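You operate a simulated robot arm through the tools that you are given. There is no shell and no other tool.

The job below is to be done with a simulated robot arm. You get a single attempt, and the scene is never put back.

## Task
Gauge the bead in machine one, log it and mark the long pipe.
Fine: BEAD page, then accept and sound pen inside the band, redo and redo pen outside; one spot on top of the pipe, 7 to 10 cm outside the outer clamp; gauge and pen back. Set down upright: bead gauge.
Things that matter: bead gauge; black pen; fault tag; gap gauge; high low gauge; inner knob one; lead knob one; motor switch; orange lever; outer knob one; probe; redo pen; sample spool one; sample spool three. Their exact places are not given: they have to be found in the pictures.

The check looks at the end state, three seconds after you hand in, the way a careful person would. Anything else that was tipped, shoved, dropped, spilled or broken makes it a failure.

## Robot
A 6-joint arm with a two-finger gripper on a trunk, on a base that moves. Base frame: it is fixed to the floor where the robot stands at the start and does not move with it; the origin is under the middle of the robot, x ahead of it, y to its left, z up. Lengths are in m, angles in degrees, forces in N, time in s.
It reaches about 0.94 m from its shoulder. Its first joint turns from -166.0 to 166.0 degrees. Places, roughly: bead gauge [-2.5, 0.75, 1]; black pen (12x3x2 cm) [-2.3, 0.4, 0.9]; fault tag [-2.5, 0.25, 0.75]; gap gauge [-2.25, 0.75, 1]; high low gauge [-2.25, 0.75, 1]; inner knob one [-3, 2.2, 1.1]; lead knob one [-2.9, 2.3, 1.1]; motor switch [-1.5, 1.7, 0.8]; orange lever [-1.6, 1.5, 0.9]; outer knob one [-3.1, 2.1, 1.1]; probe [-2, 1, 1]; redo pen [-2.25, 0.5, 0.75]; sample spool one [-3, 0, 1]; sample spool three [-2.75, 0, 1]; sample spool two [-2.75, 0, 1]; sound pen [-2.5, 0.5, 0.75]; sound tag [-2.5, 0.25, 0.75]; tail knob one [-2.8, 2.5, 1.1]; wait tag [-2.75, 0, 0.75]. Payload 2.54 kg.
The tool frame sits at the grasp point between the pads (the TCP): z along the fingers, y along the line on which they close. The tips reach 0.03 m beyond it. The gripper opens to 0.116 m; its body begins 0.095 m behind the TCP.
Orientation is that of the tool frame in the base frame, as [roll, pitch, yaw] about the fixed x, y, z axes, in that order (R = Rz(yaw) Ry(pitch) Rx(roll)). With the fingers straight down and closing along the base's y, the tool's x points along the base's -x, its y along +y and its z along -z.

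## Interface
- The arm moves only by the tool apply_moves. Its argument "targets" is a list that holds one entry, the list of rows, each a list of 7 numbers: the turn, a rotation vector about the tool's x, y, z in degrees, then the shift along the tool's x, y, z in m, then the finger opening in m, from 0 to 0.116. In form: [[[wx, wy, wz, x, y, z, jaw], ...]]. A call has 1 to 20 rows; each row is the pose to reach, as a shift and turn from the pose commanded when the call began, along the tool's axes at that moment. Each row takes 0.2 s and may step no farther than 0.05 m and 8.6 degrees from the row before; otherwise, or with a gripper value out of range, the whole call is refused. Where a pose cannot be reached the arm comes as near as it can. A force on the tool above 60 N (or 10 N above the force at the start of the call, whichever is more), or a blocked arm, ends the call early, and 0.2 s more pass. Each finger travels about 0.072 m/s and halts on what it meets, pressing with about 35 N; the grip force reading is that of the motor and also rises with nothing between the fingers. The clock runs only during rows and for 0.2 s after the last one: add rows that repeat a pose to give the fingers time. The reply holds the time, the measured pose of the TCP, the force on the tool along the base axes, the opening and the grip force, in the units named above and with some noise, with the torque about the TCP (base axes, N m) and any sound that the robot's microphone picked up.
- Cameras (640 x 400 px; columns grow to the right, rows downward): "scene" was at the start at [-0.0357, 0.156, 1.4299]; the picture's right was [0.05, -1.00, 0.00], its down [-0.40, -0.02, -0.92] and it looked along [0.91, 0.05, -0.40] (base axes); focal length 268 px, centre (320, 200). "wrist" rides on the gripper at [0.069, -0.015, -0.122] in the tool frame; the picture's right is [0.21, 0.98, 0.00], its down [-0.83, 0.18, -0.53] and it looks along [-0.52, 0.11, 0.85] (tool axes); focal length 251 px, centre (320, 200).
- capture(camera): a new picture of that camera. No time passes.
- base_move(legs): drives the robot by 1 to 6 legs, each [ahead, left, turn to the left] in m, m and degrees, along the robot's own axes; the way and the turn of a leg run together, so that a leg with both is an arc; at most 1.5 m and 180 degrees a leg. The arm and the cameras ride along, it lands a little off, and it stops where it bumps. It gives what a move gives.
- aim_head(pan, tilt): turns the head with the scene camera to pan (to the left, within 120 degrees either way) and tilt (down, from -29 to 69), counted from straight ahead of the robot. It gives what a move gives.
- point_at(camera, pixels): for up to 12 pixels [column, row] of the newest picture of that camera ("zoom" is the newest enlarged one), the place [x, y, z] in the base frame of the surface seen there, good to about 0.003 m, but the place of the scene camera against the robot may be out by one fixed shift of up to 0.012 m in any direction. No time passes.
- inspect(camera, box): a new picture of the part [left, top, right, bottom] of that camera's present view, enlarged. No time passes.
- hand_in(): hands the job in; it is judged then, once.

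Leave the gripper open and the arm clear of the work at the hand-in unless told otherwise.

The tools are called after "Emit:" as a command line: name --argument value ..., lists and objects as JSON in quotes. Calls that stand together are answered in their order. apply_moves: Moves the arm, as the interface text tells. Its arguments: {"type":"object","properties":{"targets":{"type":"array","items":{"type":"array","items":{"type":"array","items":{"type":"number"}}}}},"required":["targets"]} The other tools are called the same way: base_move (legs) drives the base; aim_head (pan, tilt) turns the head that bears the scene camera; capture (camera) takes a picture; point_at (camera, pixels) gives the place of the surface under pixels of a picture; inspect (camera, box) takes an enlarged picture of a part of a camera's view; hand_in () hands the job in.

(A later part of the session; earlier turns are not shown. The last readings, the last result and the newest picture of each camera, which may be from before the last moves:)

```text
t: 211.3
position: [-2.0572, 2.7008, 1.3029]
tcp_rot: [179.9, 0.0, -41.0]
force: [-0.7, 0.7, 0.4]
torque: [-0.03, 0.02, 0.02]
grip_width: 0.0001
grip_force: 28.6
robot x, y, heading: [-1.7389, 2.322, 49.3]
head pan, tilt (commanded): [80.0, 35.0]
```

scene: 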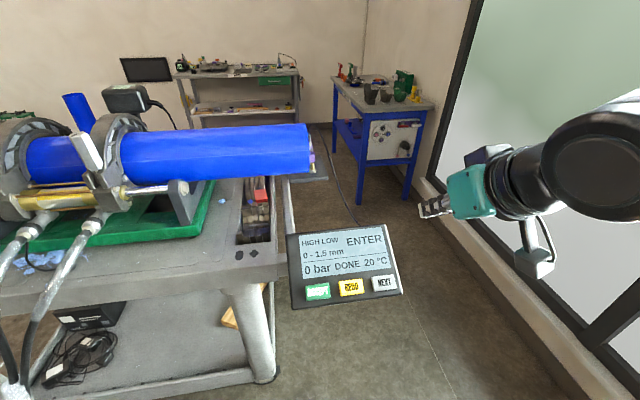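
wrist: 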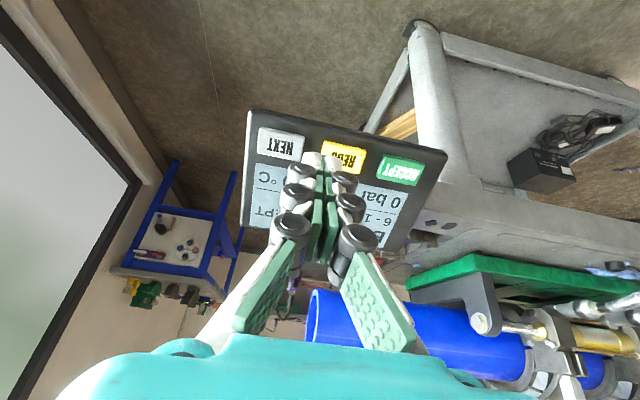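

Now swing the arm to the front (clockwise), which also sets the yaw I want for the pen.

Emit:
apply_moves --targets '[[[0, 0, 4.5, -0.0091, -0.0447, 0, 0.0], [0, 0, 9.0, -0.014, -0.09, 0, 0.0], [0, 0, 13.5, -0.0149, -0.1356, 0, 0.0], [0, 0, 18.0, -0.0117, -0.181, 0, 0.0], [0, 0, 22.5, -0.0043, -0.226, 0, 0.0], [0, 0, 27.0, 0.0071, -0.2701, 0, 0.0], [0, 0, 31.5, 0.0225, -0.3131, 0, 0.0], [0, 0, 36.0, 0.0417, -0.3544, 0, 0.0], [0, 0, 40.5, 0.0645, -0.3939, 0, 0.0], [0, 0, 45.0, 0.0909, -0.4311, 0, 0.0], [0, 0, 49.5, 0.1205, -0.4658, 0, 0.0], [0, 0, 54.0, 0.1531, -0.4976, 0, 0.0], [0, 0, 58.5, 0.1885, -0.5264, 0, 0.0], [0, 0, 63.0, 0.2264, -0.5518, 0, 0.0], [0, 0, 67.5, 0.2663, -0.5736, 0, 0.0], [0, 0, 72.0, 0.3082, -0.5918, 0, 0.0], [0, 0, 76.5, 0.3514, -0.6062, 0, 0.0], [0, 0, 81.0, 0.3958, -0.6165, 0, 0.0], [0, 0, 85.5, 0.441, -0.6227, 0, 0.0], [0, 0, 90.0, 0.4865, -0.6249, 0, 0.0]]]'

```text
t: 215.5
position: [-1.2779, 2.8536, 1.3057]
tcp_rot: [-179.9, -0.1, -131.0]
force: [0.0, 0.0, -0.2]
torque: [-0.04, 0.01, 0.0]
grip_width: 0.0
grip_force: 28.0
robot x, y, heading: [-1.7383, 2.3232, 49.5]
head pan, tilt (commanded): [80.0, 35.0]
```

The arm is at the front. I go right 0.11 m, back 1.95 m across the cover, then left 0.12 m.

Emit:
base_move --legs '[[0, -0.11, -0.4], [-1.3, 0, 0], [-0.65, 0, 0]]'

```text
t: 225.9
position: [-2.4446, 1.3044, 1.3055]
tcp_rot: [-180.0, 0.0, -130.5]
force: [1.2, -1.4, -0.3]
torque: [-0.01, 0.0, 0.04]
grip_width: 0.0
grip_force: 28.7
robot x, y, heading: [-2.9047, 0.7673, 49.8]
head pan, tilt (commanded): [80.0, 35.0]
```

Crossed back fine. Now left 0.15 m and align, then look at the pens with the head.

Emit:
base_move --legs '[[0, 0.15, -0.7]]'

Emit:
aim_head --pan -70 --tilt 45

Emit:
capture --camera "scene"

```text
t: 227.3
position: [-2.5479, 1.3945, 1.3048]
tcp_rot: [-179.9, 0.0, -131.5]
force: [-0.7, 0.4, 1.0]
torque: [0.02, 0.02, 0.01]
grip_width: 0.0
grip_force: 28.8
robot x, y, heading: [-3.0149, 0.8684, 48.8]
head pan, tilt (commanded): [80.0, 35.0]
```

```text
t: 229.7
position: [-2.5489, 1.3936, 1.3059]
tcp_rot: [-180.0, 0.1, -131.5]
force: [0.4, 1.2, 0.2]
torque: [0.01, 0.0, -0.04]
grip_width: 0.0001
grip_force: 28.5
robot x, y, heading: [-3.0147, 0.8661, 48.9]
head pan, tilt (commanded): [-70.0, 45.0]
```

```text
taken
```

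scene: 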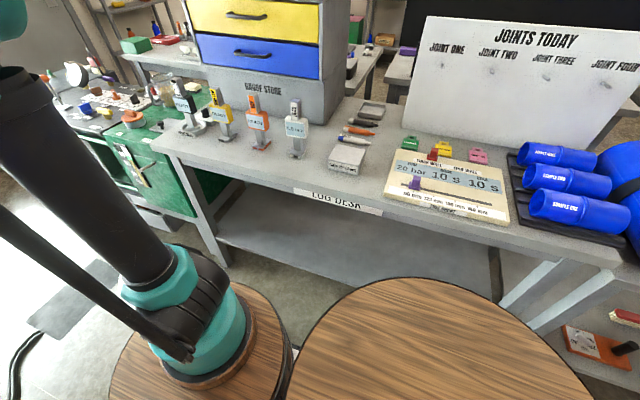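

I see the log desk: gauges, check block and pens near (355,130). I zoom in on the pens.

Emit:
inspect --camera "scene" --box '[270, 90, 430, 190]'

Emit:
point_at --camera "zoom" --pixels '[[283, 192], [395, 215], [340, 203], [305, 160], [418, 180], [325, 133], [430, 145], [300, 255], [110, 150], [450, 90]]'

```text
4.00 times, centred on (350, 140) of scene
```

zoom: 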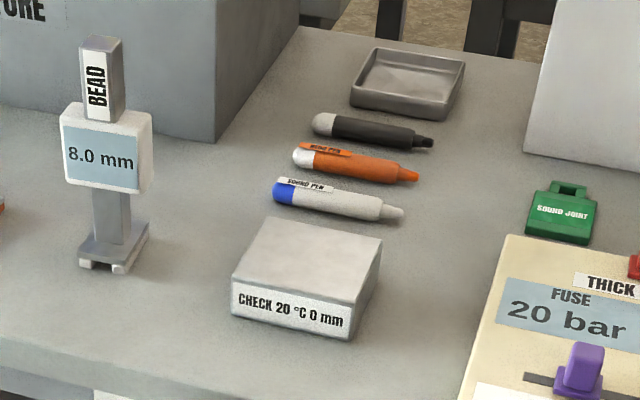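

```text
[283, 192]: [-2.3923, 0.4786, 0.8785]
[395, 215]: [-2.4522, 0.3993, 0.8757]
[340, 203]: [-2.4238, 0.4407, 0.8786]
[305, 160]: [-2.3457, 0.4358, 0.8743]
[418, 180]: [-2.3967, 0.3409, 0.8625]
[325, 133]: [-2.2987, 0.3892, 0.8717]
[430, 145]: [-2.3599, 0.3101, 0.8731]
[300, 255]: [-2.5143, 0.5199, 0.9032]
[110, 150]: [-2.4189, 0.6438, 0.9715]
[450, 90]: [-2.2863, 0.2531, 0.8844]
```

The sound pen lies along the desk, blue end about (-2.392, 0.479), nib toward (-2.455, 0.395). I swing the arm (keeping the tool yaw) to the desk side, lowering a bit and opening to 5 cm.

Emit:
apply_moves --targets '[[[0, 0, 0, 0.0021, -0.0435, 0.006, 0.01], [0, 0, 0, 0.0079, -0.0866, 0.012, 0.02], [0, 0, 0, 0.0174, -0.1291, 0.018, 0.03], [0, 0, 0, 0.0305, -0.1706, 0.024, 0.04], [0, 0, 0, 0.0472, -0.2108, 0.03, 0.05], [0, 0, 0, 0.0673, -0.2494, 0.036, 0.05], [0, 0, 0, 0.0906, -0.2861, 0.042, 0.05], [0, 0, 0, 0.1171, -0.3208, 0.048, 0.05], [0, 0, 0, 0.1464, -0.3529, 0.054, 0.05], [0, 0, 0, 0.1784, -0.3825, 0.06, 0.05], [0, 0, 0, 0.2127, -0.4091, 0.066, 0.05], [0, 0, 0, 0.2493, -0.4328, 0.072, 0.05], [0, 0, 0, 0.2878, -0.4531, 0.078, 0.05], [0, 0, 0, 0.3279, -0.47, 0.084, 0.05], [0, 0, 0, 0.3693, -0.4835, 0.09, 0.05], [0, 0, 0, 0.4117, -0.4933, 0.096, 0.05], [0, 0, 0, 0.4548, -0.4994, 0.102, 0.05], [0, 0, 0, 0.4983, -0.5017, 0.108, 0.05], [0, 0, 0, 0.5418, -0.5004, 0.114, 0.05], [0, 0, 0, 0.585, -0.4952, 0.12, 0.05]]]'

Emit:
capture --camera "wrist"

```text
t: 233.8
position: [-2.5663, 0.6236, 1.1822]
tcp_rot: [-180.0, 0.0, -131.4]
force: [-0.3, 0.3, 1.0]
torque: [-0.03, 0.0, 0.01]
grip_width: 0.0505
grip_force: 0.0
robot x, y, heading: [-3.0127, 0.8642, 48.9]
head pan, tilt (commanded): [-70.0, 45.0]
```

```text
taken
```

wrist: 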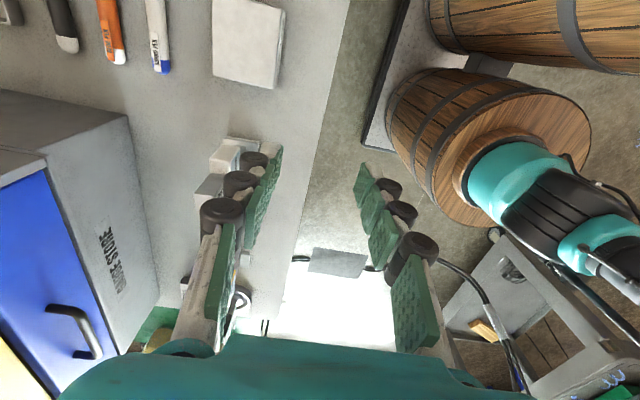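

Pens are at the top of the view. I move above the sound pen and lower to z≈1.10.

Emit:
apply_moves --targets '[[[0, 0, 0, 0.006, -0.04, 0.014, 0.05], [0, 0, 0, 0.012, -0.08, 0.028, 0.05], [0, 0, 0, 0.018, -0.12, 0.042, 0.05], [0, 0, 0, 0.024, -0.16, 0.056, 0.05], [0, 0, 0, 0.03, -0.2, 0.07, 0.05], [0, 0, 0, 0.034, -0.229, 0.08, 0.05], [0, 0, 0, 0.034, -0.229, 0.08, 0.05]]]'

Emit:
capture --camera "wrist"

```text
t: 235.4
position: [-2.42, 0.4493, 1.1055]
tcp_rot: [-180.0, -0.1, -131.5]
force: [-0.6, 0.9, 0.7]
torque: [0.05, 0.0, 0.02]
grip_width: 0.0499
grip_force: 0.0
robot x, y, heading: [-3.0187, 0.8672, 48.8]
head pan, tilt (commanded): [-70.0, 45.0]
```

```text
taken
```

wrist: 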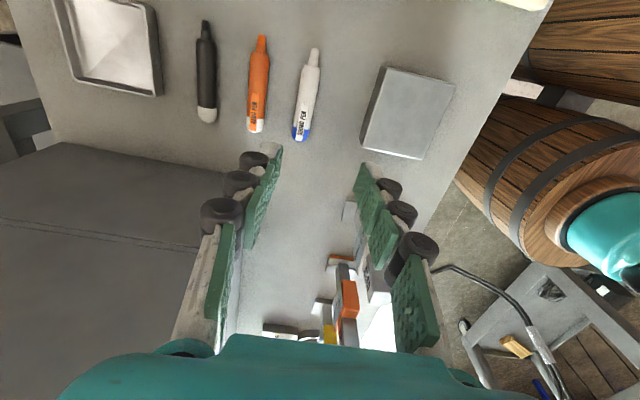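

The sound pen spans from (301,138) blue end to (314,50) nib. I measure it.

Emit:
inspect --camera "wrist" --box '[240, 30, 380, 150]'

Emit:
point_at --camera "zoom" --pixels '[[270, 335], [276, 310], [288, 250], [298, 190], [308, 130], [313, 90], [315, 72], [270, 250], [310, 250], [105, 300], [126, 90], [330, 320]]'

```text
3.33 times, centred on (310, 90) of wrist
```

zoom: 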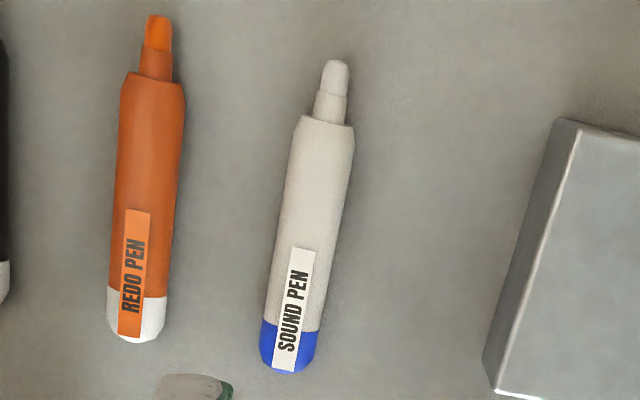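

```text
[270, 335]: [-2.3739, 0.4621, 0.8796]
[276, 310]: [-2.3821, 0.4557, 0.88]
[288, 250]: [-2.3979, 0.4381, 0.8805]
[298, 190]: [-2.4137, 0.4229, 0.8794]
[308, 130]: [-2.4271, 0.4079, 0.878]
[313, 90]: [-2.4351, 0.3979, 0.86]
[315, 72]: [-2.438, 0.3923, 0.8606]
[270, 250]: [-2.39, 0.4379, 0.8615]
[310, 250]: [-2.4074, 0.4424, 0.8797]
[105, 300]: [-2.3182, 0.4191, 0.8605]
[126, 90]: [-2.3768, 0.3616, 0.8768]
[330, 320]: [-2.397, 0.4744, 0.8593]
```

My picks were along its left edge; I re-measure along the pen's centre line.

Emit:
point_at --camera "zoom" --pixels '[[288, 365], [287, 350], [294, 310], [304, 250], [314, 190], [324, 135], [332, 105], [336, 75], [337, 65], [280, 250], [326, 250]]'

```text
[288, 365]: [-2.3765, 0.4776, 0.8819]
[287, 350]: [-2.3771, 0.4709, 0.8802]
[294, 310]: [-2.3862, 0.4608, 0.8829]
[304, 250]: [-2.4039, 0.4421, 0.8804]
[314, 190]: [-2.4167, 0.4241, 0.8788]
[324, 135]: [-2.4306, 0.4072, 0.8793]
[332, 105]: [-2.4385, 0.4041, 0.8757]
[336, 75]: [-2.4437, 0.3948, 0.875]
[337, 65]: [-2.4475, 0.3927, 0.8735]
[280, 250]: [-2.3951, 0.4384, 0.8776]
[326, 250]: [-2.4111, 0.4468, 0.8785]
```

The pen axis runs at -130°, rear (-2.3765, 0.4776), nib tip (-2.449, 0.391), about 2 cm thick; gap to the redo pen is 2.7 cm. I align over a grip point 5 cm from the rear, narrow the opening to 3.4 cm, and lower to z≈0.95.

Emit:
apply_moves --targets '[[[0, 0, -1.5, 0, -0.015, 0.0, 0.04], [0, 0, -1.5, 0, -0.015, 0.04, 0.034], [0, 0, -1.5, 0, -0.015, 0.08, 0.034], [0, 0, -1.5, 0, -0.015, 0.12, 0.034], [0, 0, -1.5, 0, -0.015, 0.15, 0.034], [0, 0, -1.5, 0, -0.015, 0.15, 0.034]]]'

Emit:
capture --camera "wrist"

```text
t: 236.8
position: [-2.4054, 0.4425, 0.9533]
tcp_rot: [180.0, 0.0, -129.9]
force: [0.7, -0.4, -0.2]
torque: [0.03, 0.03, 0.01]
grip_width: 0.0341
grip_force: 0.0
robot x, y, heading: [-3.0181, 0.8698, 48.9]
head pan, tilt (commanded): [-70.0, 45.0]
```

```text
taken
```

wrist: 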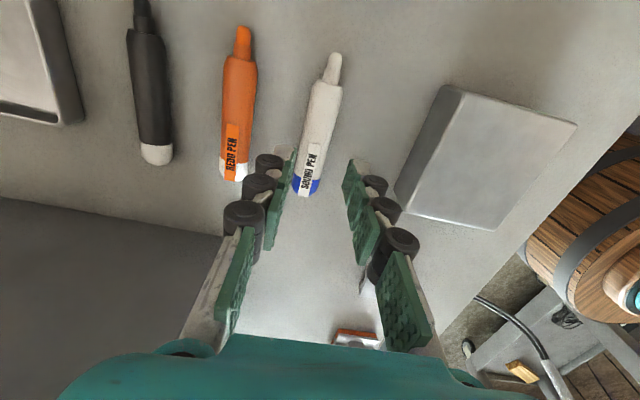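

I re-measure the pen from this closer view.

Emit:
point_at --camera "wrist" --pixels '[[306, 190], [307, 178], [312, 155], [316, 130], [322, 100], [331, 70], [333, 58], [228, 172], [237, 110]]'

```text
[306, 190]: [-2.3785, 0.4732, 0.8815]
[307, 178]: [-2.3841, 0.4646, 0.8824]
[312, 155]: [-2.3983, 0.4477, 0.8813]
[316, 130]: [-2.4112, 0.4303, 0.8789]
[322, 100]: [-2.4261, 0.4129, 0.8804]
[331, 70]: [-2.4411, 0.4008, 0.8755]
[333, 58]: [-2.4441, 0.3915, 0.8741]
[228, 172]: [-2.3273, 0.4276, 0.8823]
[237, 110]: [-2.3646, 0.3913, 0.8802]
```

The TCP is 2–4 mm off the pen axis; I correct, lower to z≈0.896 and close on the pen.

Emit:
apply_moves --targets '[[[0, 0, 0, 0.006, -0.0035, 0.015, 0.034], [0, 0, 0, 0.006, -0.0035, 0.03, 0.034], [0, 0, 0, 0.006, -0.0035, 0.045, 0.034], [0, 0, 0, 0.006, -0.0035, 0.054, 0.034], [0, 0, 0, 0.006, -0.0035, 0.057, 0.034], [0, 0, 0, 0.006, -0.0035, 0.057, 0.034]]]'

Emit:
capture --camera "wrist"

```text
t: 238.2
position: [-2.4057, 0.4345, 0.8976]
tcp_rot: [180.0, 0.0, -130.0]
force: [0.2, 0.3, -0.1]
torque: [-0.02, -0.01, 0.02]
grip_width: 0.0336
grip_force: 0.0
robot x, y, heading: [-3.0153, 0.867, 48.8]
head pan, tilt (commanded): [-70.0, 45.0]
```

```text
taken
```

wrist: 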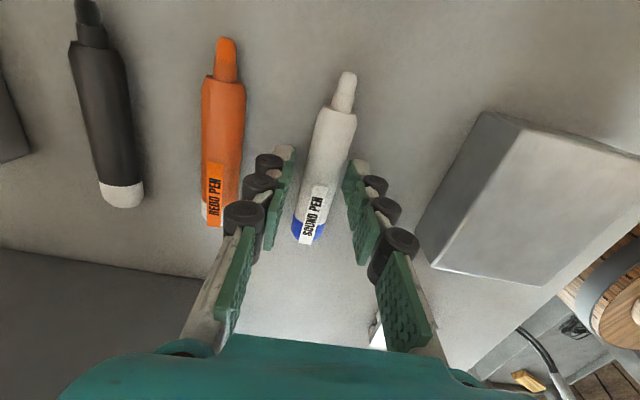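

The pen lies between the pads. I lower 2 mm more and close.

Emit:
apply_moves --targets '[[[0, 0, 0, 0, 0.001, 0.002, 0.034], [0, 0, 0, 0, 0.001, 0.002, 0.022], [0, 0, 0, 0, 0.001, 0.002, 0.012], [0, 0, 0, 0, 0.001, 0.002, 0.005], [0, 0, 0, 0, 0.001, 0.002, 0.005], [0, 0, 0, 0, 0.001, 0.002, 0.005]]]'

Emit:
capture --camera "wrist"

```text
t: 239.7
position: [-2.4054, 0.4354, 0.8969]
tcp_rot: [-179.9, 0.1, -130.1]
force: [1.1, -0.3, -0.3]
torque: [0.01, 0.0, -0.02]
grip_width: 0.0245
grip_force: 35.0
robot x, y, heading: [-3.0131, 0.8662, 48.9]
head pan, tilt (commanded): [-70.0, 45.0]
```

```text
taken
```

wrist: 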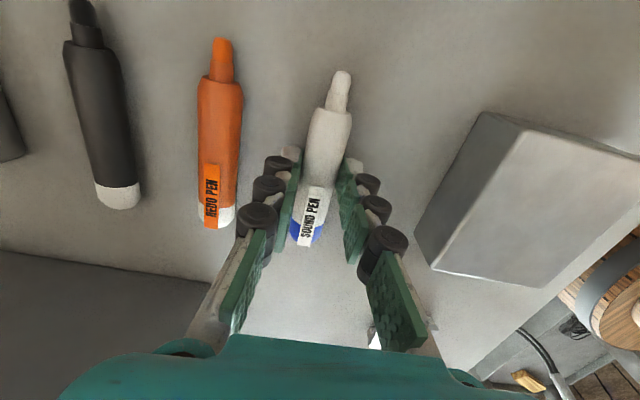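

Gripped (2.45 cm). I note where the nib is relative to the gripper before lifting.

Emit:
point_at --camera "wrist" --pixels '[[342, 74], [340, 85], [337, 105], [330, 125], [325, 150], [305, 240], [222, 215], [216, 110]]'

Emit:
apply_moves --targets '[[[0, 0, 0, 0, 0, -0.02, 0.005], [0, 0, 0, 0, 0, -0.06, 0.005], [0, 0, 0, 0, 0, -0.1, 0.005], [0, 0, 0, 0, 0, -0.14, 0.005], [0, 0, 0, 0, 0, -0.18, 0.005], [0, 0, 0, 0, 0, -0.22, 0.005], [0, 0, 0, 0, 0, -0.22, 0.005]]]'

Emit:
capture --camera "wrist"

```text
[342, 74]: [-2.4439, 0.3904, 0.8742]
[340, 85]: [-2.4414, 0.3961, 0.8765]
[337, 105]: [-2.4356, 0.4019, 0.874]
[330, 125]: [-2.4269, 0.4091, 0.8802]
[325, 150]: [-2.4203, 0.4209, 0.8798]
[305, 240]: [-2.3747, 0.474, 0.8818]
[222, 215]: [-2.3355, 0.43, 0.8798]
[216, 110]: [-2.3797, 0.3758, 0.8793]
```

```text
t: 241.2
position: [-2.4011, 0.4341, 1.1155]
tcp_rot: [180.0, 0.1, -129.9]
force: [0.4, 0.1, 0.5]
torque: [0.01, -0.02, -0.03]
grip_width: 0.0244
grip_force: 35.3
robot x, y, heading: [-3.0153, 0.8652, 48.8]
head pan, tilt (commanded): [-70.0, 45.0]
```

```text
taken
```

wrist: 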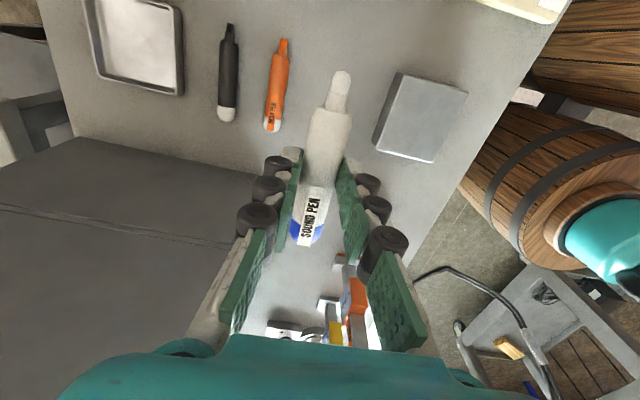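

The pen is held. I measure nib and rear again, now in the raised grip.

Emit:
inspect --camera "wrist" --box '[260, 50, 420, 170]'

Emit:
point_at --camera "wrist" --pixels '[[341, 73], [341, 77], [339, 95], [335, 110], [328, 140]]'

```text
3.33 times, centred on (340, 110) of wrist
```

zoom: 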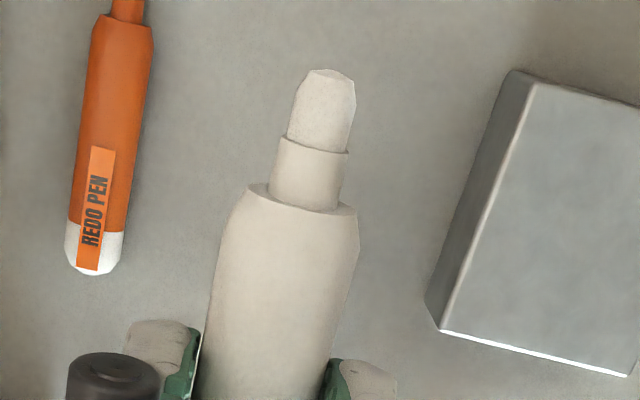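

```text
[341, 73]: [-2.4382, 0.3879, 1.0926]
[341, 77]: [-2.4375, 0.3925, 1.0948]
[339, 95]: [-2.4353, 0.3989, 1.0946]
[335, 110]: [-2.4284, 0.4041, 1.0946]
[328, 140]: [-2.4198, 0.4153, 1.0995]
```

Nib tip is about 6 cm along tool x from the TCP. I retract toward me and raise to z 1.30.

Emit:
apply_moves --targets '[[[0, 0, 0, 0, 0.038, -0.03, 0.005], [0, 0, 0, 0, 0.076, -0.06, 0.005], [0, 0, 0, 0, 0.114, -0.09, 0.005], [0, 0, 0, 0, 0.152, -0.12, 0.005], [0, 0, 0, 0, 0.19, -0.15, 0.005], [0, 0, 0, 0, 0.23, -0.18, 0.005], [0, 0, 0, 0, 0.23, -0.18, 0.005]]]'

```text
t: 242.8
position: [-2.5836, 0.5821, 1.2925]
tcp_rot: [-180.0, 0.0, -129.9]
force: [0.3, -0.2, -0.5]
torque: [0.0, 0.0, 0.02]
grip_width: 0.0246
grip_force: 34.9
robot x, y, heading: [-3.0122, 0.8664, 48.9]
head pan, tilt (commanded): [-70.0, 45.0]
```

Now swing the arm with the pen around the front toward the machine side, first half.

Emit:
apply_moves --targets '[[[0, 0, -2.17, -0.0451, -0.0091, 0, 0.005], [0, 0, -4.34, -0.0907, -0.0142, 0, 0.005], [0, 0, -6.51, -0.1365, -0.0153, 0, 0.005], [0, 0, -8.68, -0.182, -0.0125, 0, 0.005], [0, 0, -10.85, -0.227, -0.0057, 0, 0.005], [0, 0, -13.02, -0.2711, 0.005, 0, 0.005], [0, 0, -15.19, -0.314, 0.0195, 0, 0.005], [0, 0, -17.36, -0.3554, 0.0376, 0, 0.005], [0, 0, -19.53, -0.3949, 0.0592, 0, 0.005], [0, 0, -21.7, -0.4323, 0.084, 0, 0.005], [0, 0, -23.87, -0.4673, 0.112, 0, 0.005], [0, 0, -26.04, -0.4996, 0.1428, 0, 0.005], [0, 0, -28.21, -0.529, 0.1762, 0, 0.005], [0, 0, -30.38, -0.5554, 0.212, 0, 0.005], [0, 0, -32.55, -0.5784, 0.2498, 0, 0.005], [0, 0, -34.72, -0.598, 0.2895, 0, 0.005], [0, 0, -36.89, -0.614, 0.3304, 0, 0.005], [0, 0, -39.06, -0.6264, 0.3726, 0, 0.005], [0, 0, -41.23, -0.635, 0.4156, 0, 0.005], [0, 0, -43.4, -0.6398, 0.459, 0, 0.005]]]'

```text
t: 247.1
position: [-2.523, 1.3655, 1.2914]
tcp_rot: [180.0, 0.0, -86.6]
force: [0.6, -0.5, 0.0]
torque: [0.03, -0.01, 0.0]
grip_width: 0.0245
grip_force: 35.7
robot x, y, heading: [-3.0159, 0.8665, 49.2]
head pan, tilt (commanded): [-70.0, 45.0]
```

Second half of the swing to the machine side.

Emit:
apply_moves --targets '[[[0, 0, -2.28, -0.0331, 0.0312, 0, 0.005], [0, 0, -4.56, -0.0631, 0.0652, 0, 0.005], [0, 0, -6.84, -0.0901, 0.1018, 0, 0.005], [0, 0, -9.12, -0.1135, 0.1407, 0, 0.005], [0, 0, -11.4, -0.1333, 0.1816, 0, 0.005], [0, 0, -13.68, -0.1494, 0.224, 0, 0.005], [0, 0, -15.96, -0.1616, 0.2678, 0, 0.005], [0, 0, -18.24, -0.1697, 0.3125, 0, 0.005], [0, 0, -20.52, -0.1737, 0.3578, 0, 0.005], [0, 0, -22.8, -0.1737, 0.4032, 0, 0.005], [0, 0, -25.08, -0.1694, 0.4484, 0, 0.005], [0, 0, -27.36, -0.1612, 0.4931, 0, 0.005], [0, 0, -29.64, -0.1489, 0.5368, 0, 0.005], [0, 0, -31.92, -0.1327, 0.5792, 0, 0.005], [0, 0, -34.2, -0.1127, 0.62, 0, 0.005], [0, 0, -36.48, -0.0891, 0.6588, 0, 0.005], [0, 0, -38.76, -0.062, 0.6954, 0, 0.005], [0, 0, -41.04, -0.0319, 0.7293, 0, 0.005], [0, 0, -43.32, 0.0013, 0.7603, 0, 0.005], [0, 0, -45.6, 0.0371, 0.7882, 0, 0.005]]]'

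Emit:
capture --camera "wrist"

```text
t: 251.2
position: [-3.3093, 1.2834, 1.297]
tcp_rot: [-179.9, 0.0, -40.9]
force: [0.1, 0.5, -1.8]
torque: [-0.04, 0.05, -0.02]
grip_width: 0.0245
grip_force: 35.4
robot x, y, heading: [-3.0161, 0.8667, 49.1]
head pan, tilt (commanded): [-70.0, 45.0]
```

```text
taken
```

wrist: 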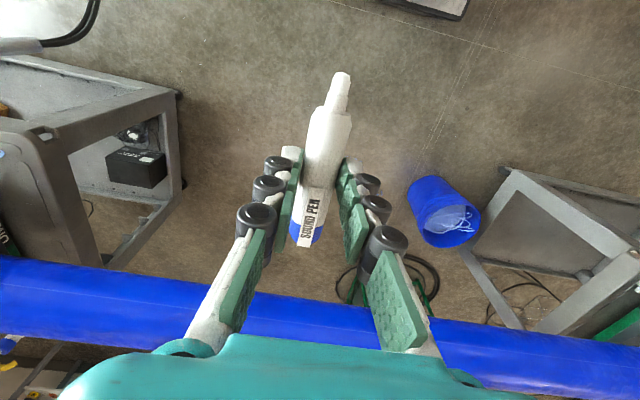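

The nib points back toward me, as intended. I check the floor objects (blue bin) and tilt the gripper by 60° so the nib points down.

Emit:
point_at --camera "wrist" --pixels '[[445, 210], [450, 240], [480, 210], [170, 180], [120, 270], [300, 300], [500, 200]]'

Emit:
apply_moves --targets '[[[0, -7.5, 0, 0, 0, 0, 0.005], [0, -15, 0, 0, 0, 0, 0.005], [0, -22.5, 0, 0, 0, 0, 0.005], [0, -30, 0, 0, 0, 0, 0.005], [0, -37.5, 0, 0, 0, 0, 0.005], [0, -45, 0, 0, 0, 0, 0.005], [0, -52.5, 0, 0, 0, 0, 0.005], [0, -60, 0, 0, 0, 0, 0.005], [0, -60, 0, 0, 0, 0, 0.005]]]'

Emit:
capture --camera "wrist"

```text
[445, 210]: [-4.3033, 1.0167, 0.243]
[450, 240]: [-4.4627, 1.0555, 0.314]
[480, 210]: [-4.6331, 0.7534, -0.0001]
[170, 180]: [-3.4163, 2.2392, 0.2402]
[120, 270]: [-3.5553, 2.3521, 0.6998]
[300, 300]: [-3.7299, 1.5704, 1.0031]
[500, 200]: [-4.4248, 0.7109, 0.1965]
```

```text
t: 253.2
position: [-3.3096, 1.2822, 1.2952]
tcp_rot: [-180.0, 60.2, -40.9]
force: [-0.6, 0.4, -0.5]
torque: [0.0, -0.01, -0.01]
grip_width: 0.0246
grip_force: 35.0
robot x, y, heading: [-3.0134, 0.8673, 48.9]
head pan, tilt (commanded): [-70.0, 45.0]
```

```text
taken
```

wrist: 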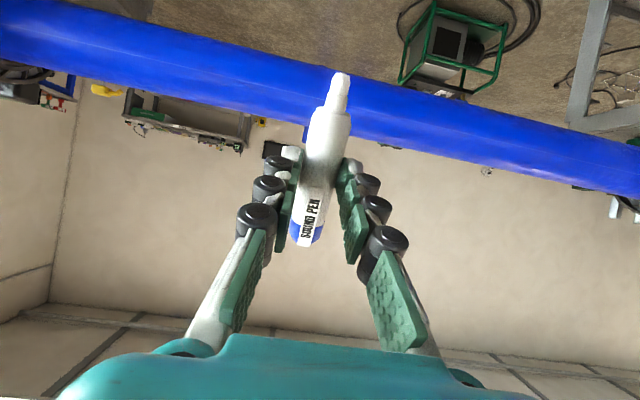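

The bin is far away. I drive: ahead 0.42 m, left 0.255 m to the pipe.

Emit:
base_move --legs '[[0.42, 0, 0], [0, 0.255, 0]]'

Emit:
aim_head --pan 50 --tilt 22

Emit:
capture --camera "scene"

Emit:
capture --camera "wrist"

```text
t: 257.2
position: [-3.2468, 1.7498, 1.2954]
tcp_rot: [-180.0, 60.0, -40.5]
force: [0.2, 0.2, -1.1]
torque: [0.0, -0.02, 0.0]
grip_width: 0.0246
grip_force: 34.7
robot x, y, heading: [-2.9501, 1.3352, 49.2]
head pan, tilt (commanded): [-70.0, 45.0]
```

```text
t: 259.2
position: [-3.2472, 1.7493, 1.2962]
tcp_rot: [-180.0, 60.0, -40.4]
force: [-0.8, 0.2, -0.8]
torque: [0.04, 0.0, -0.02]
grip_width: 0.0244
grip_force: 35.0
robot x, y, heading: [-2.9538, 1.3401, 49.2]
head pan, tilt (commanded): [50.0, 22.0]
```

```text
taken
```

scene: 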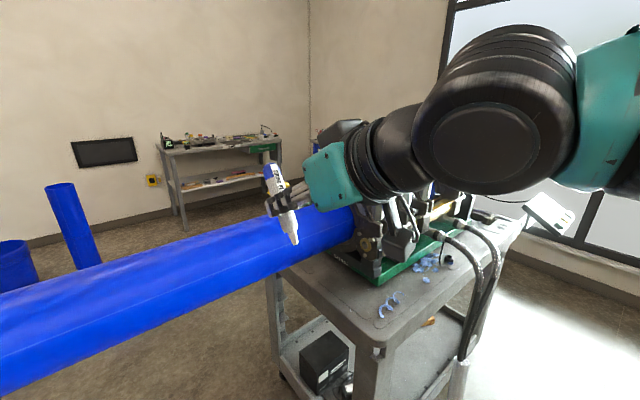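

```text
taken
```

wrist: 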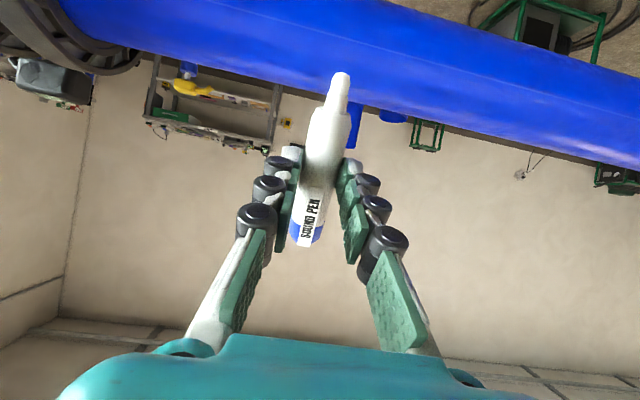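

The pen is in front of the pipe. I zoom on the outer clamp (left top of the wrist view) to measure its outer face.

Emit:
inspect --camera "wrist" --box '[0, 0, 160, 100]'

Emit:
inspect --camera "scene" --box '[300, 180, 460, 280]'

```text
4.00 times, centred on (80, 50) of wrist
```

zoom: 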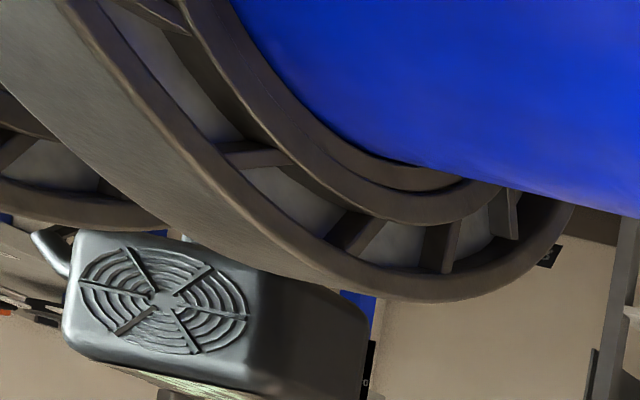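

```text
4.00 times, centred on (380, 230) of scene
```

zoom: 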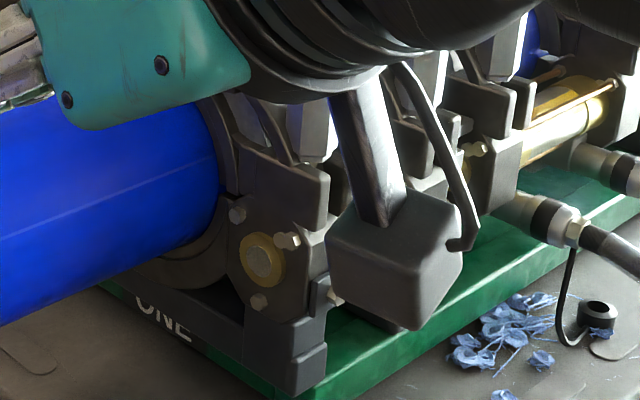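

I query the outer clamp's rim edges in the wrist view.

Emit:
point_at --camera "wrist" --pixels '[[40, 28], [52, 42], [66, 57], [88, 69], [72, 35], [85, 45], [100, 53], [30, 35], [15, 25], [112, 71], [120, 40], [150, 30]]'

Emit:
point_at --camera "zoom" --pixels '[[245, 200], [290, 190], [235, 150], [225, 110], [215, 180], [260, 330], [290, 360], [180, 270], [170, 160], [320, 180], [200, 240], [262, 260]]'

```text
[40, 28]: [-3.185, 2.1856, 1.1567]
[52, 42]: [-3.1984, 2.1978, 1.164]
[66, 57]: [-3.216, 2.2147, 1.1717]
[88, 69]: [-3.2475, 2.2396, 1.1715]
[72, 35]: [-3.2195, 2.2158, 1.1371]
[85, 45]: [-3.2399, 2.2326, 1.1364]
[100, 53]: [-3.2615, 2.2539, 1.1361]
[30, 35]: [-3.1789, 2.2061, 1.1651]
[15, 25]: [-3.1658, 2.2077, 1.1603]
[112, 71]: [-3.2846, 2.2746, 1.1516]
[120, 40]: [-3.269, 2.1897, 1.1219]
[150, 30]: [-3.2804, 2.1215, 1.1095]
```

```text
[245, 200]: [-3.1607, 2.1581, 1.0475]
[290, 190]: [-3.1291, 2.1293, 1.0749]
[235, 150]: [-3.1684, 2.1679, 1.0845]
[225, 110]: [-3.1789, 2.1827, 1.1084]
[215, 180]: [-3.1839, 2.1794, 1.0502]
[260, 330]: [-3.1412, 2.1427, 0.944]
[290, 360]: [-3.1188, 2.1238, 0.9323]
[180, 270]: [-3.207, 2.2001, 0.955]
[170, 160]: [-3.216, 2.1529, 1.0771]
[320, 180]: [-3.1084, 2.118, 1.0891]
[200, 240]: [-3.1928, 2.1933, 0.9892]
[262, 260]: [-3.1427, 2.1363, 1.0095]
```

The outer clamp's outward face is at u≈-0.436. I'll mark at u≈-0.5125, about 7.6 cm outside that face (and 9.5 cm from the clamp's middle). I measure the nib again in this pose, and the pipe surface below.

Emit:
point_at --camera "wrist" --pixels '[[341, 74], [340, 80], [338, 95], [336, 108], [200, 10], [220, 30], [240, 50], [180, 30], [200, 60], [250, 70]]'

```text
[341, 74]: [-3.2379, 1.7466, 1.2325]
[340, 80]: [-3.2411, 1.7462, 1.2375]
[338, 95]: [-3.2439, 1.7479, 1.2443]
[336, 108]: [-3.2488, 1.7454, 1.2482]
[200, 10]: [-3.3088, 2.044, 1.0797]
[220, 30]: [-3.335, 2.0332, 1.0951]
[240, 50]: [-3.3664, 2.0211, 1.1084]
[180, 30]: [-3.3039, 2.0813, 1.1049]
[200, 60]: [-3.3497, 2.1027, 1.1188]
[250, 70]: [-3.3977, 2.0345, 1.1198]
```

The nib tip and pipe top are located. I carry the pen over the target, nib about 5 cm above the pipe.

Emit:
apply_moves --targets '[[[0, 0, 0, -0.0105, -0.0295, 0.0293, 0.005], [0, 0, 0, -0.0209, -0.059, 0.0585, 0.005], [0, 0, 0, -0.0314, -0.0885, 0.0878, 0.005], [0, 0, 0, -0.0418, -0.118, 0.117, 0.005], [0, 0, 0, -0.0523, -0.1476, 0.1463, 0.005], [0, 0, 0, -0.0627, -0.1771, 0.1756, 0.005], [0, 0, 0, -0.0732, -0.2066, 0.2048, 0.005], [0, 0, 0, -0.0836, -0.2361, 0.2341, 0.005], [0, 0, 0, -0.0941, -0.2656, 0.2633, 0.005], [0, 0, 0, -0.1045, -0.2951, 0.2926, 0.005], [0, 0, 0, -0.1045, -0.2951, 0.2926, 0.005]]]'

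Emit:
capture --camera "wrist"

Emit:
capture --camera "scene"

```text
t: 261.6
position: [-3.287, 2.1696, 1.2376]
tcp_rot: [-180.0, 60.0, -40.4]
force: [0.6, 0.4, -0.7]
torque: [0.01, -0.02, -0.05]
grip_width: 0.0244
grip_force: 34.7
robot x, y, heading: [-2.9525, 1.3348, 49.2]
head pan, tilt (commanded): [50.0, 22.0]
```

```text
taken
```

wrist: 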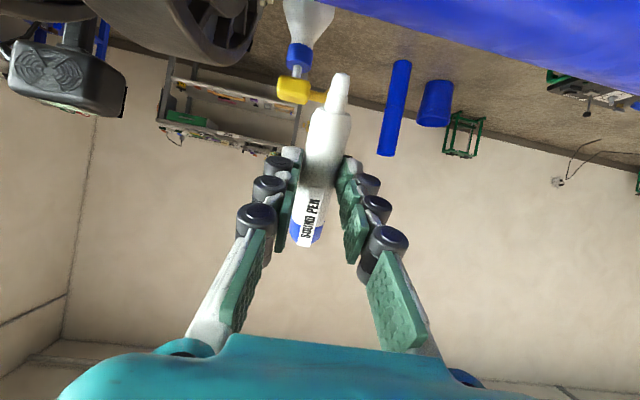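

```text
taken
```

scene: 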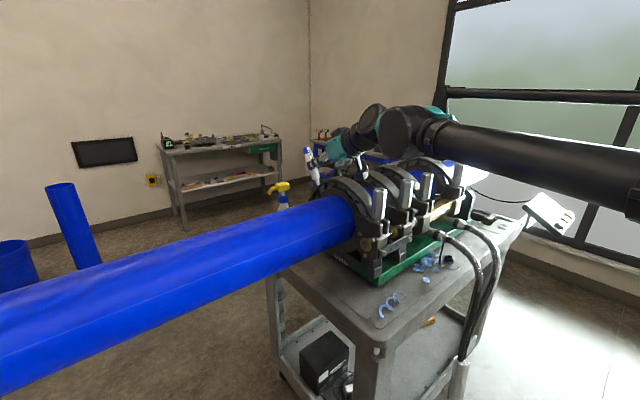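

I zoom in to check the pen's place over the pipe.

Emit:
inspect --camera "scene" --box '[260, 120, 420, 220]'

Emit:
point_at --camera "zoom" --pixels '[[245, 285], [238, 270], [230, 240], [250, 330], [300, 310], [200, 340], [330, 300]]'

```text
4.00 times, centred on (340, 170) of scene
```

zoom: 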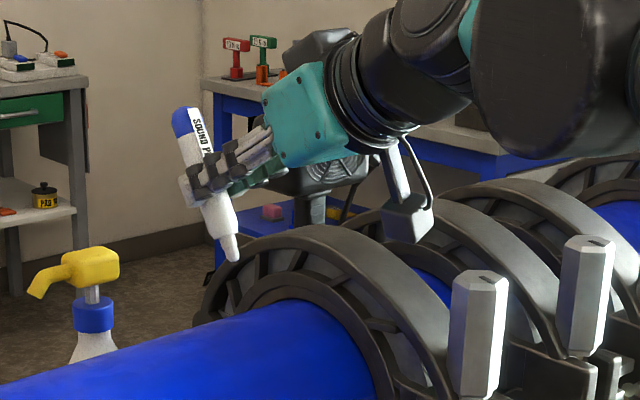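

```text
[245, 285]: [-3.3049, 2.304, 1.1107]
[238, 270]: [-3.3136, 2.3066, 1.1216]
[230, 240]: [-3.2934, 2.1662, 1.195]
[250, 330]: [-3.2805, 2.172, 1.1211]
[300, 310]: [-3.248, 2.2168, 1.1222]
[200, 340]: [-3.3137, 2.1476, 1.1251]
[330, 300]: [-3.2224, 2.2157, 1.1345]
```

The nib is right above the target spot on the pipe. I lower 4.4 cm, then feel for contact in 1 mm steps.

Emit:
apply_moves --targets '[[[0, 0, 0, 0.013, 0, 0.0075, 0.005], [0, 0, 0, 0.026, 0, 0.015, 0.005], [0, 0, 0, 0.034, 0, 0.0196, 0.005], [0, 0, 0, 0.0381, 0, 0.022, 0.005], [0, 0, 0, 0.0381, 0, 0.022, 0.005]]]'

Emit:
inspect --camera "scene" --box '[280, 150, 380, 215]'

```text
t: 262.8
position: [-3.2877, 2.1705, 1.1961]
tcp_rot: [-179.9, 60.0, -40.4]
force: [-0.4, 0.3, -0.8]
torque: [0.01, -0.03, -0.02]
grip_width: 0.0245
grip_force: 35.0
robot x, y, heading: [-2.9495, 1.3386, 49.6]
head pan, tilt (commanded): [50.0, 22.0]
```

```text
6.15 times, centred on (330, 182) of scene
```

zoom: 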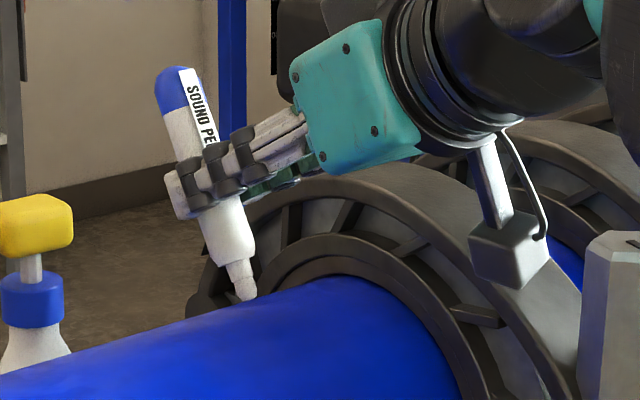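

The nib is just above the pipe top. I lower in 2 mm then 1 mm steps.

Emit:
apply_moves --targets '[[[0, 0, 0, 0.0017, 0, 0.001, 0.005], [0, 0, 0, 0.0035, 0, 0.002, 0.005], [0, 0, 0, 0.0035, 0, 0.002, 0.005]]]'

Emit:
apply_moves --targets '[[[0, 0, 0, 0.0009, 0, 0.0005, 0.005], [0, 0, 0, 0.0017, 0, 0.001, 0.005], [0, 0, 0, 0.0017, 0, 0.001, 0.005]]]'

Emit:
inspect --camera "scene" --box '[290, 170, 350, 208]'

```text
t: 263.6
position: [-3.2872, 2.1719, 1.1913]
tcp_rot: [180.0, 60.0, -40.4]
force: [-0.3, -0.5, -0.2]
torque: [-0.04, -0.03, -0.03]
grip_width: 0.0246
grip_force: 35.4
robot x, y, heading: [-2.947, 1.3344, 49.3]
head pan, tilt (commanded): [50.0, 22.0]
```

```text
t: 264.4
position: [-3.2895, 2.1724, 1.1894]
tcp_rot: [179.9, 60.0, -40.5]
force: [-0.3, -0.6, -0.2]
torque: [0.01, -0.02, 0.01]
grip_width: 0.0245
grip_force: 34.8
robot x, y, heading: [-2.9488, 1.3318, 49.6]
head pan, tilt (commanded): [50.0, 22.0]
```

```text
10.53 times, centred on (320, 189) of scene
```

zoom: 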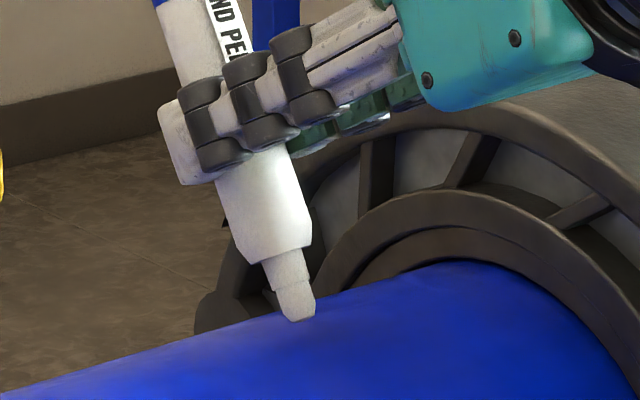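

Nearly touching. I continue 1 mm at a time, watching the force.

Emit:
apply_moves --targets '[[[0, 0, 0, 0.0009, 0, 0.0005, 0.005], [0, 0, 0, 0.0009, 0, 0.0005, 0.005]]]'

Emit:
apply_moves --targets '[[[0, 0, 0, 0.0009, 0, 0.0005, 0.005], [0, 0, 0, 0.0009, 0, 0.0005, 0.005]]]'

```text
t: 265.0
position: [-3.2883, 2.1724, 1.1881]
tcp_rot: [180.0, 60.0, -40.3]
force: [0.1, -0.1, -0.1]
torque: [0.01, -0.02, -0.02]
grip_width: 0.0245
grip_force: 34.4
robot x, y, heading: [-2.9489, 1.3377, 49.5]
head pan, tilt (commanded): [50.0, 22.0]
```

```text
t: 265.6
position: [-3.2883, 2.1732, 1.189]
tcp_rot: [180.0, 60.1, -40.3]
force: [1.3, -0.1, -0.9]
torque: [0.0, -0.02, 0.01]
grip_width: 0.0244
grip_force: 35.1
robot x, y, heading: [-2.9517, 1.3368, 49.3]
head pan, tilt (commanded): [50.0, 22.0]
```

Emit:
apply_moves --targets '[[[0, 0, 0, 0.0009, 0, 0.0005, 0.005], [0, 0, 0, 0.0009, 0, 0.0005, 0.005]]]'

Emit:
apply_moves --targets '[[[0, 0, 0, 0.0009, 0, 0.0005, 0.005], [0, 0, 0, 0.0009, 0, 0.0005, 0.005]]]'

```text
t: 266.2
position: [-3.288, 2.1724, 1.1868]
tcp_rot: [-180.0, 60.0, -40.3]
force: [0.2, 0.7, -0.6]
torque: [0.0, -0.01, 0.01]
grip_width: 0.0242
grip_force: 34.9
robot x, y, heading: [-2.9499, 1.3385, 49.6]
head pan, tilt (commanded): [50.0, 22.0]
```

```text
t: 266.8
position: [-3.2883, 2.1723, 1.1858]
tcp_rot: [-180.0, 59.9, -40.5]
force: [-0.4, -0.2, -0.5]
torque: [0.0, 0.0, 0.03]
grip_width: 0.0245
grip_force: 34.9
robot x, y, heading: [-2.9505, 1.3347, 49.2]
head pan, tilt (commanded): [50.0, 22.0]
```

Emit:
apply_moves --targets '[[[0, 0, 0, 0.0009, 0, 0.0005, 0.005], [0, 0, 0, 0.0009, 0, 0.0005, 0.005]]]'

Emit:
inspect --camera "scene" --box '[290, 170, 350, 208]'

```text
t: 267.4
position: [-3.2886, 2.1717, 1.1837]
tcp_rot: [-179.9, 59.9, -40.4]
force: [-0.1, -1.0, -0.8]
torque: [-0.05, -0.03, 0.02]
grip_width: 0.0243
grip_force: 35.2
robot x, y, heading: [-2.9498, 1.337, 49.4]
head pan, tilt (commanded): [50.0, 22.0]
```

```text
10.53 times, centred on (320, 189) of scene
```

zoom: 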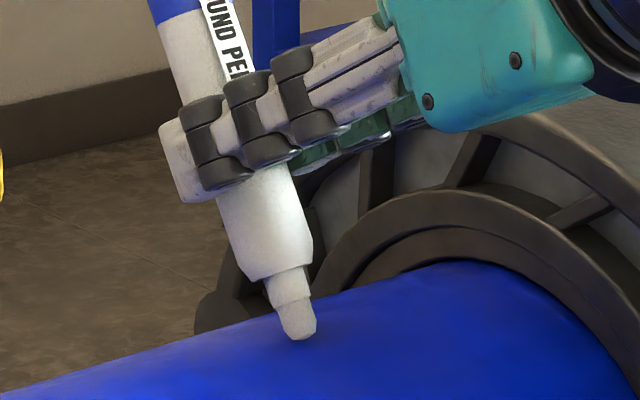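

A contact shadow begins to show. A further millimetre at a time.

Emit:
apply_moves --targets '[[[0, 0, 0, 0.0009, 0, 0.0005, 0.005], [0, 0, 0, 0.0009, 0, 0.0005, 0.005]]]'

Emit:
apply_moves --targets '[[[0, 0, 0, 0.0009, 0, 0.0005, 0.005], [0, 0, 0, 0.0009, 0, 0.0005, 0.005]]]'

```text
t: 268.0
position: [-3.2868, 2.1722, 1.1844]
tcp_rot: [179.9, 60.0, -40.4]
force: [-1.7, 0.6, 6.1]
torque: [0.02, 0.14, -0.02]
grip_width: 0.0246
grip_force: 35.0
robot x, y, heading: [-2.9519, 1.339, 49.4]
head pan, tilt (commanded): [50.0, 22.0]
```

```text
t: 268.6
position: [-3.287, 2.172, 1.1844]
tcp_rot: [-179.9, 60.0, -40.4]
force: [-0.8, -1.3, 10.6]
torque: [0.0, 0.03, 0.0]
grip_width: 0.0246
grip_force: 34.9
robot x, y, heading: [-2.9475, 1.3354, 49.6]
head pan, tilt (commanded): [50.0, 22.0]
```

The nib presses the pipe with about 11 N. That should leave one spot. I lift straight up and look.

Emit:
apply_moves --targets '[[[0, 0, 0, -0.013, 0, -0.0075, 0.005], [0, 0, 0, -0.035, 0, -0.02, 0.005], [0, 0, 0, -0.06, 0, -0.035, 0.005], [0, 0, 0, -0.06, 0, -0.035, 0.005]]]'

Emit:
inspect --camera "scene" --box '[290, 165, 370, 215]'

```text
t: 269.6
position: [-3.2901, 2.1739, 1.2515]
tcp_rot: [-180.0, 60.1, -40.4]
force: [-0.1, 0.4, -0.4]
torque: [0.0, 0.02, 0.0]
grip_width: 0.0241
grip_force: 34.9
robot x, y, heading: [-2.9484, 1.3367, 49.5]
head pan, tilt (commanded): [50.0, 22.0]
```

```text
8.00 times, centred on (330, 190) of scene
```

zoom: 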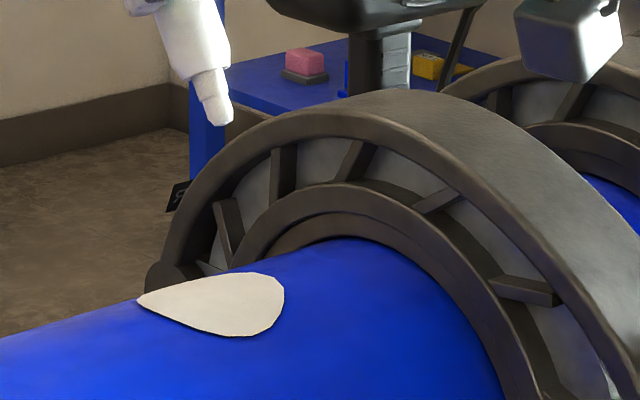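

A white spot is on the pipe. I measure its extent against the clamp.

Emit:
point_at --camera "zoom" --pixels '[[215, 305], [145, 299], [280, 292], [225, 333], [245, 277], [250, 305], [340, 260], [360, 225]]'

```text
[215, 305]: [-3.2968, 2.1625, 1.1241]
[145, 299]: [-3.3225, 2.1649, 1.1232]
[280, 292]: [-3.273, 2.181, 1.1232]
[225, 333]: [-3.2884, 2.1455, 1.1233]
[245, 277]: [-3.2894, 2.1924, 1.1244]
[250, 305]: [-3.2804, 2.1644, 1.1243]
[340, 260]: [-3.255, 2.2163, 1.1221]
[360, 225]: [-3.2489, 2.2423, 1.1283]
```

One spot, centred about 8 cm outside the clamp face and on top. I retract the pen from the pipe.

Emit:
apply_moves --targets '[[[0, 0, 0, 0.0133, 0.025, -0.0356, 0.005], [0, 0, 0, 0.0267, 0.05, -0.0712, 0.005], [0, 0, 0, 0.04, 0.075, -0.1068, 0.005], [0, 0, 0, 0.0534, 0.1, -0.1424, 0.005], [0, 0, 0, 0.0667, 0.125, -0.178, 0.005], [0, 0, 0, 0.08, 0.15, -0.2136, 0.005], [0, 0, 0, 0.0934, 0.175, -0.2492, 0.005], [0, 0, 0, 0.1067, 0.2, -0.2848, 0.005], [0, 0, 0, 0.1067, 0.2, -0.2848, 0.005]]]'

Emit:
capture --camera "scene"

Emit:
capture --camera "wrist"

```text
t: 271.6
position: [-3.1902, 1.8275, 1.2991]
tcp_rot: [180.0, 60.0, -40.4]
force: [-0.2, 0.1, -0.6]
torque: [0.0, -0.06, 0.0]
grip_width: 0.0245
grip_force: 34.7
robot x, y, heading: [-2.9506, 1.3377, 49.5]
head pan, tilt (commanded): [50.0, 22.0]
```

```text
taken
```

scene: 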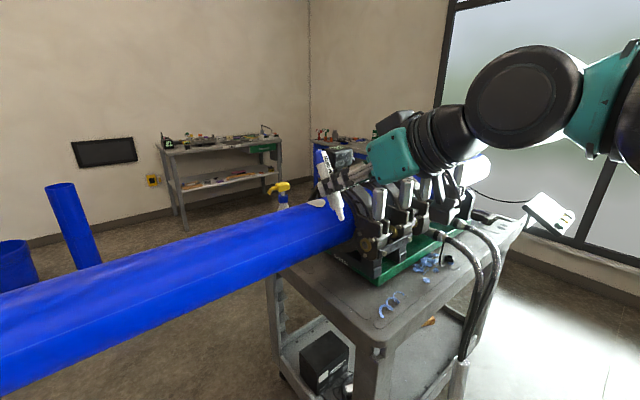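

```text
taken
```

wrist: 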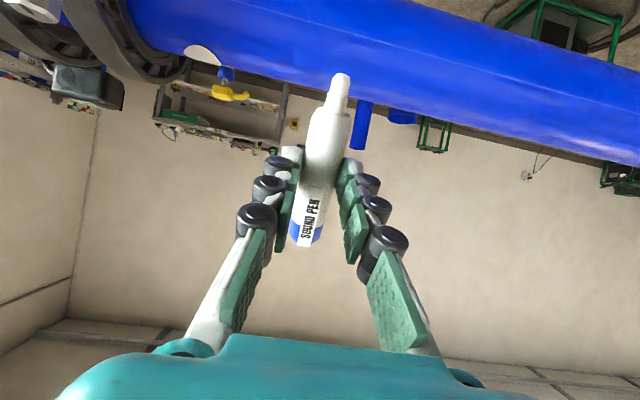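

I double-check the spot with the wrist camera, at (202,54), against the clamp's rim.

Emit:
inspect --camera "wrist" --box '[130, 0, 290, 100]'

Emit:
point_at --camera "wrist" --pixels '[[202, 52], [185, 50], [219, 58], [203, 46], [200, 62], [140, 40], [150, 55], [128, 58]]'

```text
4.00 times, centred on (210, 50) of wrist
```

zoom: 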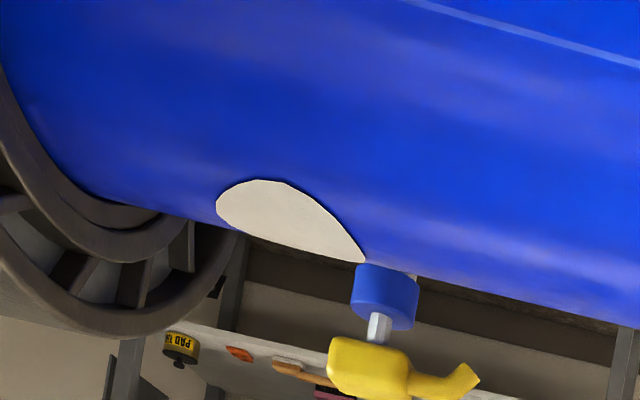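

```text
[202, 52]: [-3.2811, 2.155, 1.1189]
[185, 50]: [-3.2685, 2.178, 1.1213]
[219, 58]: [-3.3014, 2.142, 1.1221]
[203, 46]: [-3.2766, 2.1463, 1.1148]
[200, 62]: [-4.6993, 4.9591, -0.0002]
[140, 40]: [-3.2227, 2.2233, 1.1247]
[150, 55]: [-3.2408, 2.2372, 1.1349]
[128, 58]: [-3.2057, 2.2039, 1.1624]
```

The spot's centre is about 8.4 cm outside the clamp face. Now the pen goes home: base right 0.26 m and back 0.4 m.

Emit:
base_move --legs '[[0, -0.26, 0], [-0.4, 0, -0.4]]'

```text
t: 275.6
position: [-3.2465, 1.3582, 1.2994]
tcp_rot: [179.9, 60.0, -41.2]
force: [0.1, 0.0, -0.2]
torque: [-0.01, 0.0, 0.0]
grip_width: 0.0245
grip_force: 34.9
robot x, y, heading: [-3.0137, 0.8624, 48.4]
head pan, tilt (commanded): [50.0, 22.0]
```

Straighten the tool to vertical again.

Emit:
apply_moves --targets '[[[0, 7.5, 0, 0, 0, 0, 0.005], [0, 15, 0, 0, 0, 0, 0.005], [0, 22.5, 0, 0, 0, 0, 0.005], [0, 30, 0, 0, 0, 0, 0.005], [0, 37.5, 0, 0, 0, 0, 0.005], [0, 45, 0, 0, 0, 0, 0.005], [0, 52.5, 0, 0, 0, 0, 0.005], [0, 60, 0, 0, 0, 0, 0.005], [0, 60, 0, 0, 0, 0, 0.005]]]'

```text
t: 277.6
position: [-3.2473, 1.3577, 1.2998]
tcp_rot: [-180.0, -0.1, -41.3]
force: [-0.8, -0.2, -0.8]
torque: [0.01, 0.03, 0.0]
grip_width: 0.0244
grip_force: 34.4
robot x, y, heading: [-3.0166, 0.8632, 48.6]
head pan, tilt (commanded): [50.0, 22.0]
```

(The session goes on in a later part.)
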